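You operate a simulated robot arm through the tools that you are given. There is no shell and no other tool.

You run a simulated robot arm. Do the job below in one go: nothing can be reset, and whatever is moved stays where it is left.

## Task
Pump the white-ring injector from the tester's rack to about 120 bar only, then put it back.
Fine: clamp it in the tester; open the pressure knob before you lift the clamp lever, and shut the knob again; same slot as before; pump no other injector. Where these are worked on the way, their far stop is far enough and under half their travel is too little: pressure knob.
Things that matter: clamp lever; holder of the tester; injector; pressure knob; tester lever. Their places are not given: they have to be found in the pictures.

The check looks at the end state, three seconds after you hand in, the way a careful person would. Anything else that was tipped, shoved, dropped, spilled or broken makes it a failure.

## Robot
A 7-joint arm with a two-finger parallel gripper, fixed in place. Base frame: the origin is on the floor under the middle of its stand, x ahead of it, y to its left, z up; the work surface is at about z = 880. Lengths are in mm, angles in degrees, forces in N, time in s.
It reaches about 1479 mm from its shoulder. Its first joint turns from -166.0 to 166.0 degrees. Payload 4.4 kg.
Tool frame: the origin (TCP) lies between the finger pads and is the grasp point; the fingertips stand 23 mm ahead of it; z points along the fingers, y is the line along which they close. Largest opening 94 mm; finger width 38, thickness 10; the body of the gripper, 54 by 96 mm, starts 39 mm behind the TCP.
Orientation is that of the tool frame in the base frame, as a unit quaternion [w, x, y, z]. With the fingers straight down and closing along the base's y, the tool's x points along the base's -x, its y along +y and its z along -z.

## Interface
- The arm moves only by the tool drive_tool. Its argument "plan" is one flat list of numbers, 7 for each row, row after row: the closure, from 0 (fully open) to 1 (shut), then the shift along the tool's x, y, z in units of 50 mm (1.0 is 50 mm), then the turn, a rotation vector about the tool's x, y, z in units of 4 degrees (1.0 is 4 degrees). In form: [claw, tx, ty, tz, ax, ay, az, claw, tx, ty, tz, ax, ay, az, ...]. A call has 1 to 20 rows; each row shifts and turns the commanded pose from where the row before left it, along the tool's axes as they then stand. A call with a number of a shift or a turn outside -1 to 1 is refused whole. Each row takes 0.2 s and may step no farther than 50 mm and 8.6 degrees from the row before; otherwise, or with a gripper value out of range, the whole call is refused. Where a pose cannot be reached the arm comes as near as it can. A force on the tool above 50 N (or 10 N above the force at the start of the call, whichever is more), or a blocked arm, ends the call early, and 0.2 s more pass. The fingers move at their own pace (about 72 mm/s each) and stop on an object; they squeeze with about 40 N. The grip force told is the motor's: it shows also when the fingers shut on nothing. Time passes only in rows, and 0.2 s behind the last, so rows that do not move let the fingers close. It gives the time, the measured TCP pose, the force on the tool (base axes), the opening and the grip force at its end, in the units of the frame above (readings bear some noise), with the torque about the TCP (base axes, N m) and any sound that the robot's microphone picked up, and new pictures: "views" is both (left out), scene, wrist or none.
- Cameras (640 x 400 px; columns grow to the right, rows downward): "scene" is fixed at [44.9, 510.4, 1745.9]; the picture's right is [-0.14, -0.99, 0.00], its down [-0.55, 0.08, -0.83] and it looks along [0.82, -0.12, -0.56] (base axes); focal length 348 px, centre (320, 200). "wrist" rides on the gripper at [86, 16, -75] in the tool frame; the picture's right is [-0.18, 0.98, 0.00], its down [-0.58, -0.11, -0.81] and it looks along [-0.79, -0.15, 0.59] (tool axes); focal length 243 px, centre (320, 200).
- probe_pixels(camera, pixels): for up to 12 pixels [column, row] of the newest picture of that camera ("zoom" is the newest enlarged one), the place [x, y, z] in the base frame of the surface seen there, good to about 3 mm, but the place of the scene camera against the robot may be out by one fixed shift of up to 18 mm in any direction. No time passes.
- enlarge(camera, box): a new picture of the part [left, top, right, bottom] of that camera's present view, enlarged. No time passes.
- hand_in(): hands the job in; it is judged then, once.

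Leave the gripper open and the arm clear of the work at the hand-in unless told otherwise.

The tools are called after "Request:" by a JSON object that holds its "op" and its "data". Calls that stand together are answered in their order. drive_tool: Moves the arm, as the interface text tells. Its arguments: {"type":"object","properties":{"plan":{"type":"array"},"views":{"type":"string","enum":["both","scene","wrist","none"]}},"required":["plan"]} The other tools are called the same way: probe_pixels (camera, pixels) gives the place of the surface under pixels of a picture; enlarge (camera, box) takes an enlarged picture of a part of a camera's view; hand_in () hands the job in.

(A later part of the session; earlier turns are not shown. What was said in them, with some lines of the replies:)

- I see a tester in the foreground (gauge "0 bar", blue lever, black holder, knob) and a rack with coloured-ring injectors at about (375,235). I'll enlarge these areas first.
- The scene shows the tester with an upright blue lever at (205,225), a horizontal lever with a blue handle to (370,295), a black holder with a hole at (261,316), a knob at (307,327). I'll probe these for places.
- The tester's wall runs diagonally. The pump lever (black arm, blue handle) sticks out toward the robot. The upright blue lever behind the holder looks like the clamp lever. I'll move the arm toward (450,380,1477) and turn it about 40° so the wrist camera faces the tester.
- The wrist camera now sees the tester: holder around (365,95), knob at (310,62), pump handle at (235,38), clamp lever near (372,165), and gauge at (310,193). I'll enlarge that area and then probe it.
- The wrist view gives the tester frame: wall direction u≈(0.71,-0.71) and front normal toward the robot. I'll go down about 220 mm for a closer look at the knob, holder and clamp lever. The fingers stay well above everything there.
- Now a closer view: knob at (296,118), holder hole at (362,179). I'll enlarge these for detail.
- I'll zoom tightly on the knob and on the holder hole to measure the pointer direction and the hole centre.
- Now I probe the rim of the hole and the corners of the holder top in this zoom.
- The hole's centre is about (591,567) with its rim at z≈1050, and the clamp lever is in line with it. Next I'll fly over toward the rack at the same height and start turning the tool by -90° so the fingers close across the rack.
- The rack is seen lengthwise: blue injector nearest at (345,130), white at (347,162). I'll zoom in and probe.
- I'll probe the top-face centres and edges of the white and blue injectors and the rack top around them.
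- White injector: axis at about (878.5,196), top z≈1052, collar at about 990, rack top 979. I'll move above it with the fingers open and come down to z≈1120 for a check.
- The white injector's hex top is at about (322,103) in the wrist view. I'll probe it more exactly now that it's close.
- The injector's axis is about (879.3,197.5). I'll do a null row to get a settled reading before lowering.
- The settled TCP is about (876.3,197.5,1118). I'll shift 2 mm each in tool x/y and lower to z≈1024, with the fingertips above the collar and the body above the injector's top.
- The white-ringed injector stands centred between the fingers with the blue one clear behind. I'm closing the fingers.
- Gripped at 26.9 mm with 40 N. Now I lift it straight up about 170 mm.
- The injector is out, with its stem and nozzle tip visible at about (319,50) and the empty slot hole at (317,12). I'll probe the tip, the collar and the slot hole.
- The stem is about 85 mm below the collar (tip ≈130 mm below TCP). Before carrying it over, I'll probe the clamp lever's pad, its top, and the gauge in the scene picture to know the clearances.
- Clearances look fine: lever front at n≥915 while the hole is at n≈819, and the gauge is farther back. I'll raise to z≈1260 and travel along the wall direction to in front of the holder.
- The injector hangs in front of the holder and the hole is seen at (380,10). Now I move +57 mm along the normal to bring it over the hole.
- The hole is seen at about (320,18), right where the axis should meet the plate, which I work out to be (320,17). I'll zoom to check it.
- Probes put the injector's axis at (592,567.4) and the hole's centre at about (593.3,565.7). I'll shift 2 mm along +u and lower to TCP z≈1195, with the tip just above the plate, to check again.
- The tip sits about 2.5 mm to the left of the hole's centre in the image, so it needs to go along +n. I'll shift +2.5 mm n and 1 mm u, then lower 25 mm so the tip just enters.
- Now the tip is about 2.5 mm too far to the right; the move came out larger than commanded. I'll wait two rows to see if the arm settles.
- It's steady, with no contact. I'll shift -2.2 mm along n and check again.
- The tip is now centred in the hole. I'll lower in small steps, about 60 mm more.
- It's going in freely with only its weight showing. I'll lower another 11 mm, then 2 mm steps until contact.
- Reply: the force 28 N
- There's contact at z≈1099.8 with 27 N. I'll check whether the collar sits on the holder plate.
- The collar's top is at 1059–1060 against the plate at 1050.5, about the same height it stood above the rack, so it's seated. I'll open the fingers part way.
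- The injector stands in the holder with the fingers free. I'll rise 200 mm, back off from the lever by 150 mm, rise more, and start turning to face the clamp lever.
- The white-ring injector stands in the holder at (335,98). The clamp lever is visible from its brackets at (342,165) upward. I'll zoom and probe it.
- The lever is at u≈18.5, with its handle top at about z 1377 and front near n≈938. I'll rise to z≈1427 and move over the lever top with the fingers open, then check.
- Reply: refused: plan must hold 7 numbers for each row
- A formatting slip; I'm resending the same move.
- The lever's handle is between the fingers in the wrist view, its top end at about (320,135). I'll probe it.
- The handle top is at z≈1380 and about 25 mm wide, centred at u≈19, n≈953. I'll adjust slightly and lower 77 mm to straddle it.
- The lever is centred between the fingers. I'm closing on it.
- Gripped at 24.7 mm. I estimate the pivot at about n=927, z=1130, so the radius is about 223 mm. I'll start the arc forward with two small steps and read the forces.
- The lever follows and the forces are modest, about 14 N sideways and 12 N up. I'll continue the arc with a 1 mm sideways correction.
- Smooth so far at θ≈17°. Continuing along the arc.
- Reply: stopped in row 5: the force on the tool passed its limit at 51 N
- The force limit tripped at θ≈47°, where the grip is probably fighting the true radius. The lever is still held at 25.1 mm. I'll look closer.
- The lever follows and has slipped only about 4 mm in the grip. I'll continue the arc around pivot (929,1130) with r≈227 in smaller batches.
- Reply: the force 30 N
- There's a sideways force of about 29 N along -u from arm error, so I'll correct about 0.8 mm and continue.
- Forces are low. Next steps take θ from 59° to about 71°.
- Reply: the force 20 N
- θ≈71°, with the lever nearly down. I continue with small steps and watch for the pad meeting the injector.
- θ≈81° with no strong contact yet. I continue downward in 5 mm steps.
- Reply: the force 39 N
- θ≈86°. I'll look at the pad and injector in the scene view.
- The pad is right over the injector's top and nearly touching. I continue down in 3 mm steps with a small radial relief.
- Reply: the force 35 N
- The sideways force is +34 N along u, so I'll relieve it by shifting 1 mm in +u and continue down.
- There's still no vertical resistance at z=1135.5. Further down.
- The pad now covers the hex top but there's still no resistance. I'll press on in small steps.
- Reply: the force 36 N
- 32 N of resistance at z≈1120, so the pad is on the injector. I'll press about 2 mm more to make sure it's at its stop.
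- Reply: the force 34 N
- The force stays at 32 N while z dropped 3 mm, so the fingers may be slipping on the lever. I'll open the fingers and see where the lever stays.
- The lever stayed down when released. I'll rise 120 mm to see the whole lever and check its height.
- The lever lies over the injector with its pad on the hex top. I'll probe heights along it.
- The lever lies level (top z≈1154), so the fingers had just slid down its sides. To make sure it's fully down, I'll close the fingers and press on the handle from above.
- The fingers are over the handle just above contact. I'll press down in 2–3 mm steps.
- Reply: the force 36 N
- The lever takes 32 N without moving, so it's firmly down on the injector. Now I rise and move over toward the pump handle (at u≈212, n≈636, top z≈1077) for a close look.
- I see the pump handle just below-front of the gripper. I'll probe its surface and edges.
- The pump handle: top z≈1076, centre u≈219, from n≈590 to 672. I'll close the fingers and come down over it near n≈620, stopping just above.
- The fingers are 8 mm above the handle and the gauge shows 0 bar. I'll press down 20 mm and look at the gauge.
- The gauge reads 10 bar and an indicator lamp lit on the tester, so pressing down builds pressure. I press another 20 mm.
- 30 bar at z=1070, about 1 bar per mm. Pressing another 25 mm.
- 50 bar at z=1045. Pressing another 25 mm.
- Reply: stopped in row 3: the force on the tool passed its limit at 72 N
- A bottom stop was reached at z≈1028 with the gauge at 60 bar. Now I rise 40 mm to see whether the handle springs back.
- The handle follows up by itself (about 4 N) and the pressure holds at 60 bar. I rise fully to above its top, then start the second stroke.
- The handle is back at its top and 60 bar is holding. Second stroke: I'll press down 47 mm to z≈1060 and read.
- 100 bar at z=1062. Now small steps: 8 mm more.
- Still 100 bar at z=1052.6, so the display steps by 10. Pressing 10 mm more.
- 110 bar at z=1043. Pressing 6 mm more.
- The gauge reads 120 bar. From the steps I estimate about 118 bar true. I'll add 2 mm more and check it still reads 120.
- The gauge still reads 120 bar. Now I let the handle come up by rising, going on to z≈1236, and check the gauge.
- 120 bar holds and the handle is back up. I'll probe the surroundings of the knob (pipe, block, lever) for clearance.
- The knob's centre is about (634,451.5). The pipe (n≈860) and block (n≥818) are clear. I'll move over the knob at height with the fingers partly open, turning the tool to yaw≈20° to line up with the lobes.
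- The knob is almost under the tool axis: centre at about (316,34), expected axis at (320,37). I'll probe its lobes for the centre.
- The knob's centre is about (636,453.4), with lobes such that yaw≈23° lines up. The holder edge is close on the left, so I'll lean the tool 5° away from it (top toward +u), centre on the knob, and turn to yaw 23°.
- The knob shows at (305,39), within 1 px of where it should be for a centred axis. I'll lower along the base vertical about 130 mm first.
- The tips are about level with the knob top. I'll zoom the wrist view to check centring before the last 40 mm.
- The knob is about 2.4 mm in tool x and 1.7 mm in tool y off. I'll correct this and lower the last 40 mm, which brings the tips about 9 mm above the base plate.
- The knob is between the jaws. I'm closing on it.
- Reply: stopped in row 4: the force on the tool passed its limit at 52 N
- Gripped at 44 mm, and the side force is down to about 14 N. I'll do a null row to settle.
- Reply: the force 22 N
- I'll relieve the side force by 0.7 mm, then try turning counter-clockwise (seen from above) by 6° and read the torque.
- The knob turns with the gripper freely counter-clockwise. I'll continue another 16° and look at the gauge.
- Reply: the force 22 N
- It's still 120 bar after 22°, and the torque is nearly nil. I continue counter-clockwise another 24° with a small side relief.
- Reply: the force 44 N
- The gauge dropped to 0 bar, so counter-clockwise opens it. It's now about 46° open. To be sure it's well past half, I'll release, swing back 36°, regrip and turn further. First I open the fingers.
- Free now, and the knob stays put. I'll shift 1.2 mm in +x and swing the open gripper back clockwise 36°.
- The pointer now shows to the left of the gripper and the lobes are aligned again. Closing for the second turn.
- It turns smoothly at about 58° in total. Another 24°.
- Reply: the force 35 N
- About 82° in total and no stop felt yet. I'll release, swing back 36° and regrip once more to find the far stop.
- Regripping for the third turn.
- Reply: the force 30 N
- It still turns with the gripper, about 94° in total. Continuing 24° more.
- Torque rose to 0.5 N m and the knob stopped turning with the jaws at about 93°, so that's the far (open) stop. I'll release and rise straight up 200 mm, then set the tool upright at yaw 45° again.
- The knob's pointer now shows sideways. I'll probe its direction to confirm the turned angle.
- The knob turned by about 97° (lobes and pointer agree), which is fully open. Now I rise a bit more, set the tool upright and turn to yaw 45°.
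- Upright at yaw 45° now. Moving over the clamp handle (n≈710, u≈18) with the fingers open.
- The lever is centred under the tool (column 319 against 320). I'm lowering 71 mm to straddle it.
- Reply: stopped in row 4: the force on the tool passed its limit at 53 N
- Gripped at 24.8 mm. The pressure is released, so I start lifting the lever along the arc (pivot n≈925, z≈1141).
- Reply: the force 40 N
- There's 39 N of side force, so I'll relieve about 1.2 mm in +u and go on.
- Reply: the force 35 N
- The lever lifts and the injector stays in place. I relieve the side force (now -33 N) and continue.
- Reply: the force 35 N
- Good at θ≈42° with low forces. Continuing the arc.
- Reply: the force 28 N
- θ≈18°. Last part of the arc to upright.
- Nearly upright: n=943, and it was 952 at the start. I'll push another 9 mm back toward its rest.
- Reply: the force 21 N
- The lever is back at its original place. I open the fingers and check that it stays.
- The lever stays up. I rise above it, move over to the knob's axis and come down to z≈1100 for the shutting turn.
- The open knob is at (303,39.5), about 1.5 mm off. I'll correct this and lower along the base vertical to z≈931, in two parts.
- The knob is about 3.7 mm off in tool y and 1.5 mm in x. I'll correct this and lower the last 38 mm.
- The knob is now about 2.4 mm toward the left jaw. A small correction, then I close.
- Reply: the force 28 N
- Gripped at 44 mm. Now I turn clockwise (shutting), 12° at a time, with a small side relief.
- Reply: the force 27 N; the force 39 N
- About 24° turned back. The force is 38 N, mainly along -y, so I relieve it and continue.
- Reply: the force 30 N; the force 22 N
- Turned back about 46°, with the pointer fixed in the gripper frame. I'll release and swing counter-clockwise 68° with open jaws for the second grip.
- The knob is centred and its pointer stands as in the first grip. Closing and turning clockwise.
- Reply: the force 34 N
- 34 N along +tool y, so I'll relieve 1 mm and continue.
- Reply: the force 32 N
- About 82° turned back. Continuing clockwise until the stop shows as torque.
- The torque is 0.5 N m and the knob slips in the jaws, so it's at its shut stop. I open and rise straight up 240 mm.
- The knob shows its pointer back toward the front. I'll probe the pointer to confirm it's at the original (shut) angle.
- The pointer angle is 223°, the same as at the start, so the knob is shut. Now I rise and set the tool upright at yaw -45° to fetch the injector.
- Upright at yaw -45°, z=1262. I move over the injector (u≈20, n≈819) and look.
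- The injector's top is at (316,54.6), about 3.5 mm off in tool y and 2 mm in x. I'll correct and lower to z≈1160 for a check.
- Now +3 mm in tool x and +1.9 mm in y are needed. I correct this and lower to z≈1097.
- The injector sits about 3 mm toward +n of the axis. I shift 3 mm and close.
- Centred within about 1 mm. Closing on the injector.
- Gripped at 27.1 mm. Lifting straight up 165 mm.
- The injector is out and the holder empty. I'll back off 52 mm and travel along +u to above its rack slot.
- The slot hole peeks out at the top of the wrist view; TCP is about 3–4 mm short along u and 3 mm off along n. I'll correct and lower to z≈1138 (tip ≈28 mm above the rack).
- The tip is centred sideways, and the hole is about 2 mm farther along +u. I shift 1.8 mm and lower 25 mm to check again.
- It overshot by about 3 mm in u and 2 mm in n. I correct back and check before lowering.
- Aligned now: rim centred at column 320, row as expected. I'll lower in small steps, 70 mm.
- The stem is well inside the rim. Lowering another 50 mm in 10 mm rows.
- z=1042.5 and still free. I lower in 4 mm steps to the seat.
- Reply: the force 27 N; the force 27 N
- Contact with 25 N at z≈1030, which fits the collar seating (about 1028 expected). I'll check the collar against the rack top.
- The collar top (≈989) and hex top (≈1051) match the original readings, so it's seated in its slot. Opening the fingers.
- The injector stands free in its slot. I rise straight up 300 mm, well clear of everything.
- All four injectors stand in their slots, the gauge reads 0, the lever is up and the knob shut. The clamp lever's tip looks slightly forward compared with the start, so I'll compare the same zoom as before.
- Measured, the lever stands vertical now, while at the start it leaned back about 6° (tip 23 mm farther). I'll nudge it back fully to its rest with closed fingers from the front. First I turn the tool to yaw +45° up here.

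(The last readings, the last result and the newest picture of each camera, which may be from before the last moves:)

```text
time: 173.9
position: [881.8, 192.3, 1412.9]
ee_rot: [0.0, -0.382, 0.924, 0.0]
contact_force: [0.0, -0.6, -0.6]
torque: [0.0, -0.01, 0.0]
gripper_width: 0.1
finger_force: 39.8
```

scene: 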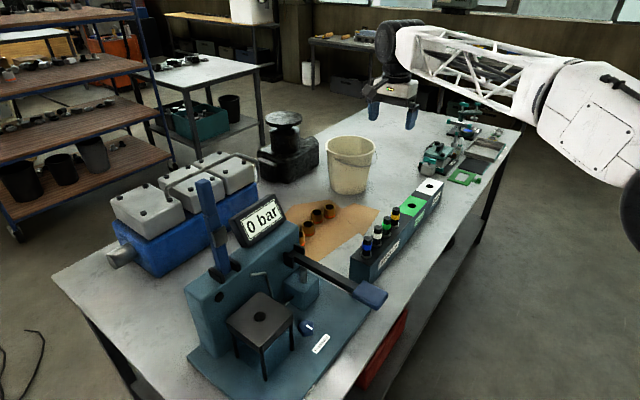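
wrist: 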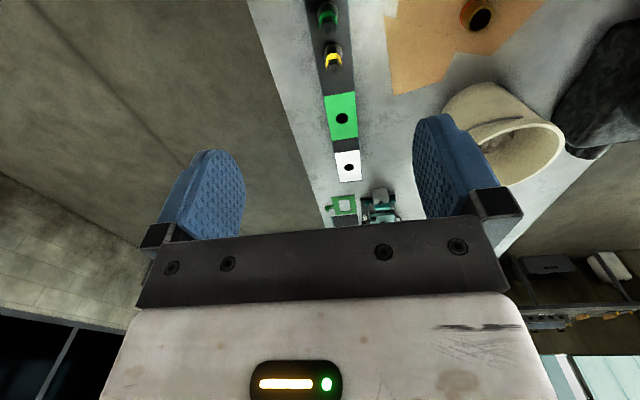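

Now moving to a spot about 55 mm in front of the lever (n≈865, u≈18.5) at this height.

Request:
{"op": "drive_tool", "data": {"plan": [1, -0.191, 0.853, 0, 0, 0, 0, 1, -0.191, 0.853, 0, 0, 0, 0, 1, -0.191, 0.853, 0, 0, 0, 0, 1, -0.191, 0.853, 0, 0, 0, 0, 1, -0.191, 0.853, 0, 0, 0, 0, 1, -0.191, 0.853, 0, 0, 0, 0, 1, -0.191, 0.853, 0, 0, 0, 0, 1, -0.191, 0.853, 0, 0, 0, 0, 1, -0.191, 0.853, 0, 0, 0, 0, 1, -0.191, 0.853, 0, 0, 0, 0, 1, -0.191, 0.853, 0, 0, 0, 0, 1, 0, 0, 0, 0, 0, 0, 1, 0, 0, 0, 0, 0, 0], "views": "both"}}

Request:
{"op": "enlarge", "data": {"camera": "wrist", "box": [240, 40, 420, 235]}}

```text
time: 176.7
position: [624.2, 600.2, 1411.1]
ee_rot: [0.001, -0.383, 0.924, 0.0]
contact_force: [0.3, 0.0, 0.0]
torque: [-0.05, 0.0, -0.01]
gripper_width: 0.0
finger_force: 40.4
```

scene: 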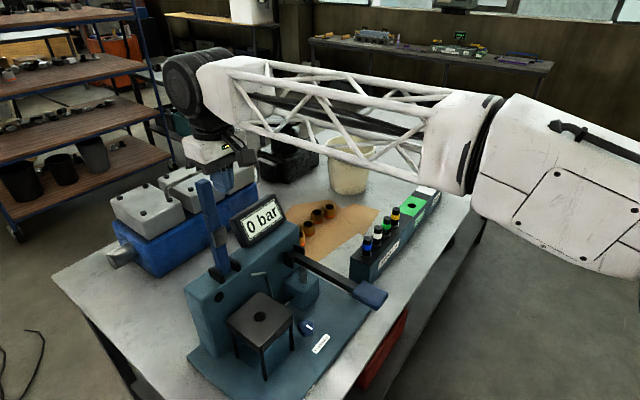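
wrist: 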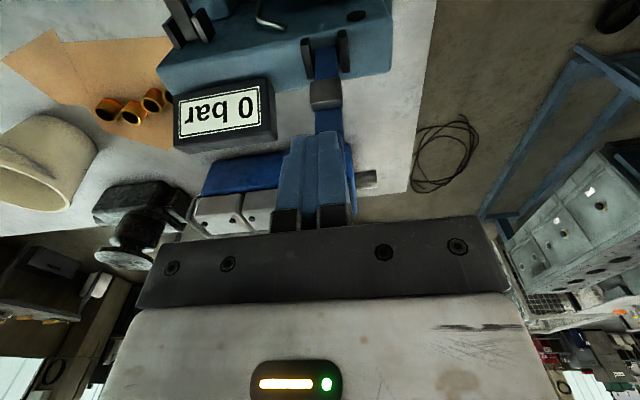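

```text
2.05 times, centred on (330, 138) of wrist
```

zoom: 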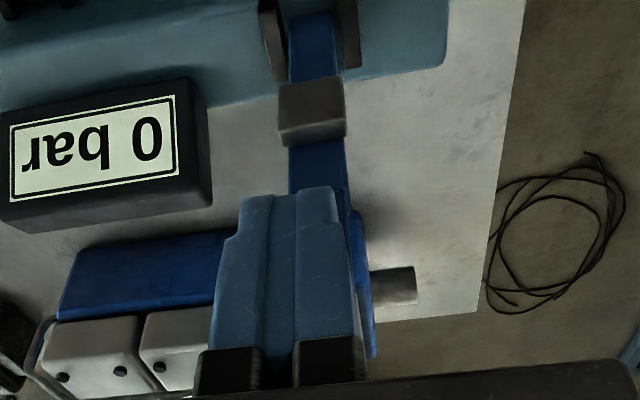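

The fingers are in front of the handle. I lower 48 mm, then approach and push in small steps.

Request:
{"op": "drive_tool", "data": {"plan": [1, 0, 0, 0.5, 0, 0, 0, 1, 0, 0, 0.46, 0, 0, 0, 1, -0.25, -0.02, 0, 0, 0, 0, 1, -0.25, 0, 0, 0, 0, 0, 1, -0.2, 0, 0, 0, 0, 0, 1, 0, 0, 0, 0, 0, 0], "views": "wrist"}}

```text
time: 178.1
position: [650.0, 623.4, 1365.7]
ee_rot: [0.0, -0.382, 0.924, 0.001]
contact_force: [-0.3, -0.1, -0.3]
torque: [0.0, 0.05, 0.0]
gripper_width: 0.1
finger_force: 39.8
```

wrist: 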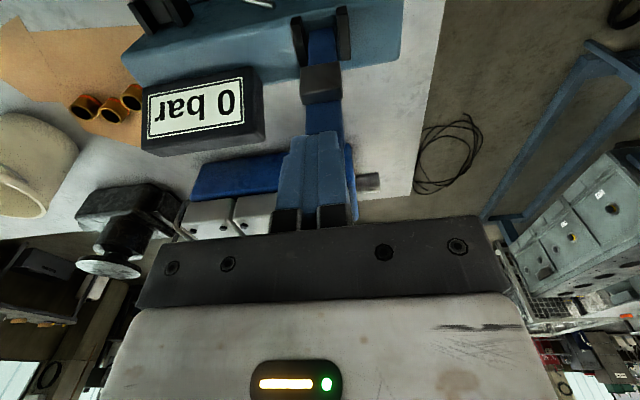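

At n≈900, no contact yet. Pushing in 5 mm steps.

Request:
{"op": "drive_tool", "data": {"plan": [1, -0.1, 0, 0, 0, 0, 0, 1, -0.1, 0, 0, 0, 0, 0, 1, 0, 0, 0, 0, 0, 0], "views": "none"}}

Request:
{"op": "drive_tool", "data": {"plan": [1, -0.1, 0, 0, 0, 0, 0, 1, -0.1, 0, 0, 0, 0, 0, 1, 0, 0, 0, 0, 0, 0], "views": "none"}}

```text
time: 178.9
position: [657.8, 631.1, 1366.7]
ee_rot: [0.0, -0.383, 0.924, 0.0]
contact_force: [-0.6, 0.5, -1.0]
torque: [0.0, -0.02, -0.01]
gripper_width: 0.0
finger_force: 40.0
```

```text
time: 179.7
position: [665.0, 637.9, 1365.7]
ee_rot: [-0.001, -0.383, 0.924, -0.001]
contact_force: [-0.5, 0.0, 0.0]
torque: [-0.02, 0.0, 0.02]
gripper_width: 0.0
finger_force: 40.0
```

No force yet at n≈921. I'll look at the views.

Request:
{"op": "drive_tool", "data": {"plan": [1, 0, 0, 0, 0, 0, 0], "views": "both"}}

Request:
{"op": "enlarge", "data": {"camera": "scene", "box": [160, 150, 290, 285]}}

Request:
{"op": "enlarge", "data": {"camera": "wrist", "box": [240, 40, 420, 235]}}

```text
time: 180.1
position: [665.2, 637.9, 1365.1]
ee_rot: [0.0, -0.382, 0.924, 0.0]
contact_force: [-0.1, 0.1, -0.1]
torque: [0.0, 0.01, -0.02]
gripper_width: 0.2
finger_force: 39.9
```

scene: 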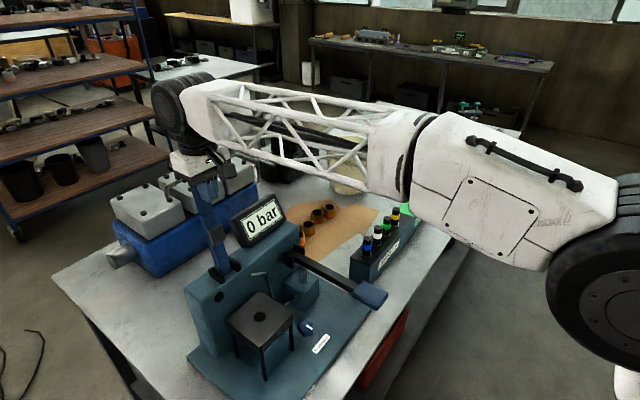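
wrist: 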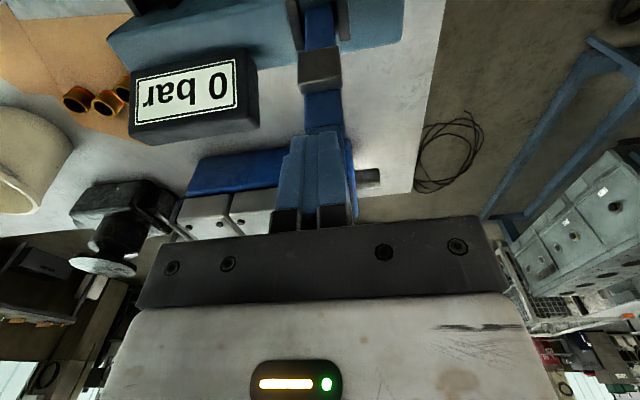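

```text
2.96 times, centred on (225, 218) of scene
```

zoom: 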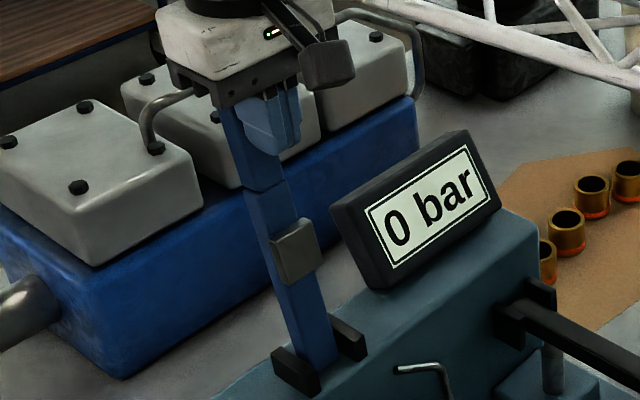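

```text
2.05 times, centred on (330, 138) of wrist
```

zoom: 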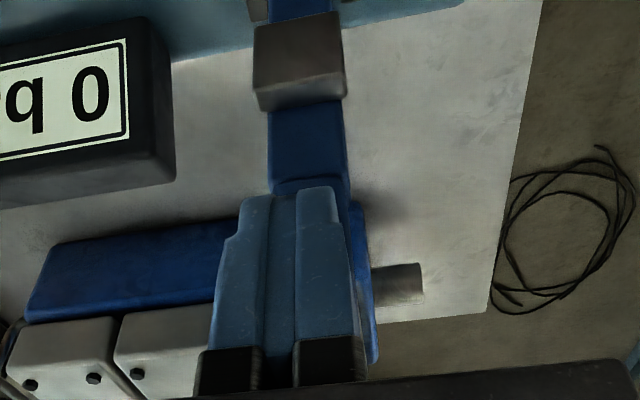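

I'll probe the lever's present lean.

Request:
{"op": "probe_pixels", "data": {"camera": "zoom", "pixels": [[275, 170], [283, 160], [300, 100], [320, 70], [265, 240]]}}

Request:
{"op": "probe_pixels", "data": {"camera": "scene", "pixels": [[197, 195], [200, 205], [206, 222], [209, 232], [219, 255], [214, 236]]}}

```text
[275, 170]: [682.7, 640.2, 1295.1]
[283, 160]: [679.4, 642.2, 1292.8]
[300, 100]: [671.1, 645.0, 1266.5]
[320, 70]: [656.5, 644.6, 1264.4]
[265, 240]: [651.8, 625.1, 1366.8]
```

```text
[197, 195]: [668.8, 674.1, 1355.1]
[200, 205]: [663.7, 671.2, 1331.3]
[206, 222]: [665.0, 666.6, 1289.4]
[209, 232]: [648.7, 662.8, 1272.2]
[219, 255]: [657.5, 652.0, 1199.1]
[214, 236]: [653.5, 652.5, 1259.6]
```

The lever now leans back exactly as at the start (n≈944 at z≈1331, and it was 943). I retreat forward and up, and open the gripper.

Request:
{"op": "drive_tool", "data": {"plan": [1, 0.6, 0, 0, 0, 0, 0, 1, 0.9, 0, 0, 0, 0, 0, 1, 1, 0, 0, 0, 0, 0, 0.5, 0.6, -0.7, -0.3, 0, 0, 0, 0, 0.6, -0.7, -0.3, 0, 0, 0, 0, 0.6, -0.7, -0.3, 0, 0, 0, 0, 0.3, -0.7, -0.5, 0, 0, 0, 0, 0, 0, 0, 0, 0, 0, 0, 0, 0, 0, 0, 0, 0], "views": "both"}}

Request:
{"op": "enlarge", "data": {"camera": "scene", "box": [170, 160, 410, 390]}}

Request:
{"op": "enlarge", "data": {"camera": "scene", "box": [180, 165, 290, 285]}}

```text
time: 182.1
position: [603.2, 377.1, 1433.7]
ee_rot: [0.001, -0.383, 0.924, 0.0]
contact_force: [-0.4, 0.8, -0.1]
torque: [0.01, 0.02, -0.02]
gripper_width: 94.2
finger_force: 0.1
```

scene: 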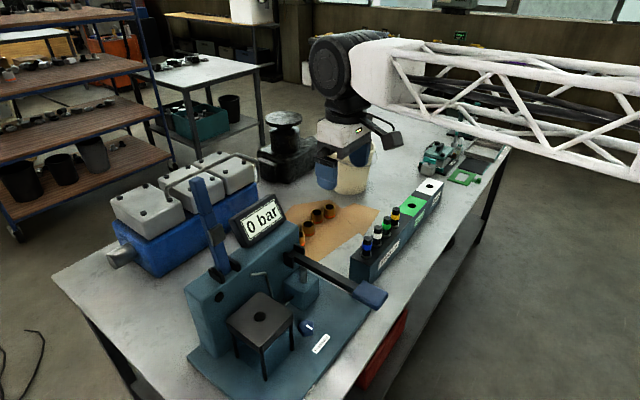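
wrist: 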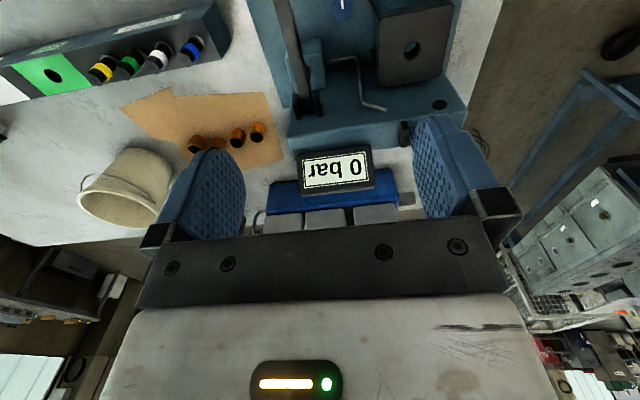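

```text
1.74 times, centred on (290, 275) of scene
```

zoom: 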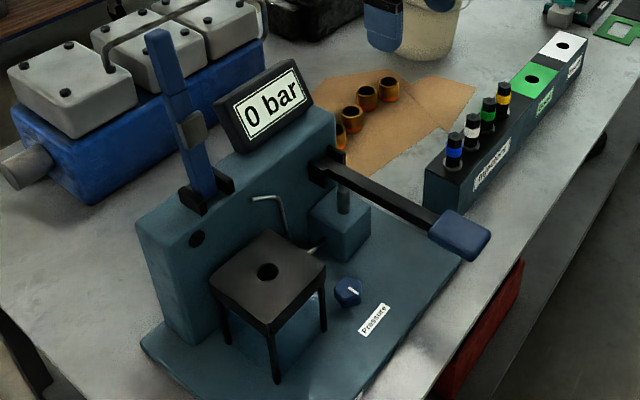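

```text
3.33 times, centred on (235, 225) of scene
```

zoom: 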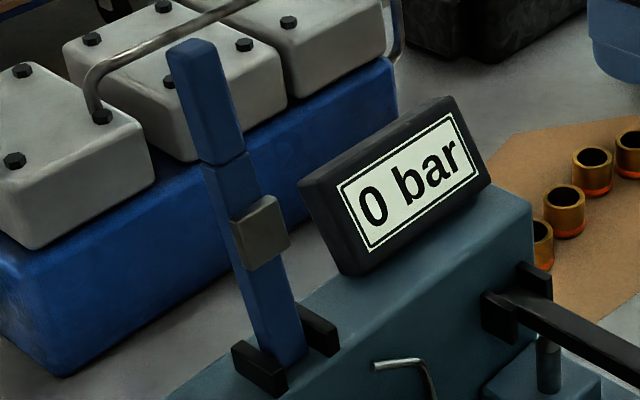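

Everything matches the start picture: clamp lever leaning back, knob shut, gauge at 0 bar, all four injectors in their slots with white in its own, and the gripper open and clear above the table. I'm handing in.

Request:
{"op": "hand_in", "data": {}}

```text
The job is handed in.
```

The white-ring injector was clamped in the tester, pumped to 120 bar, and put back in its own rack slot. I've handed the job in but don't have the verdict.

- **Pressure:** I used two strokes of the tester lever. The gauge read 120 bar at the peak; it shows steps of 10, and I estimate just under 120. No other injector was touched or pumped.
- **Knob:** I opened it to its far stop, a turn of about 97°, before lifting the clamp lever. The gauge fell to 0 bar. I then turned it back to its shut stop, and the pointer sits where it started.
- **Clamp lever:** When first released it stood about 6° forward of its original lean. I nudged it back with closed fingers, and it now matches the starting picture.
- **Force stops:** The arm hit its 50 N limit a few times. The first came while lowering the clamp lever, one at the bottom of a pump stroke, and the others while closing on the knob and on the clamp lever. I saw no damage or movement from these.
- **End state:** The gauge reads 0 bar and all four injectors are in their slots. The holder is empty. The gripper is open and clear above the table.
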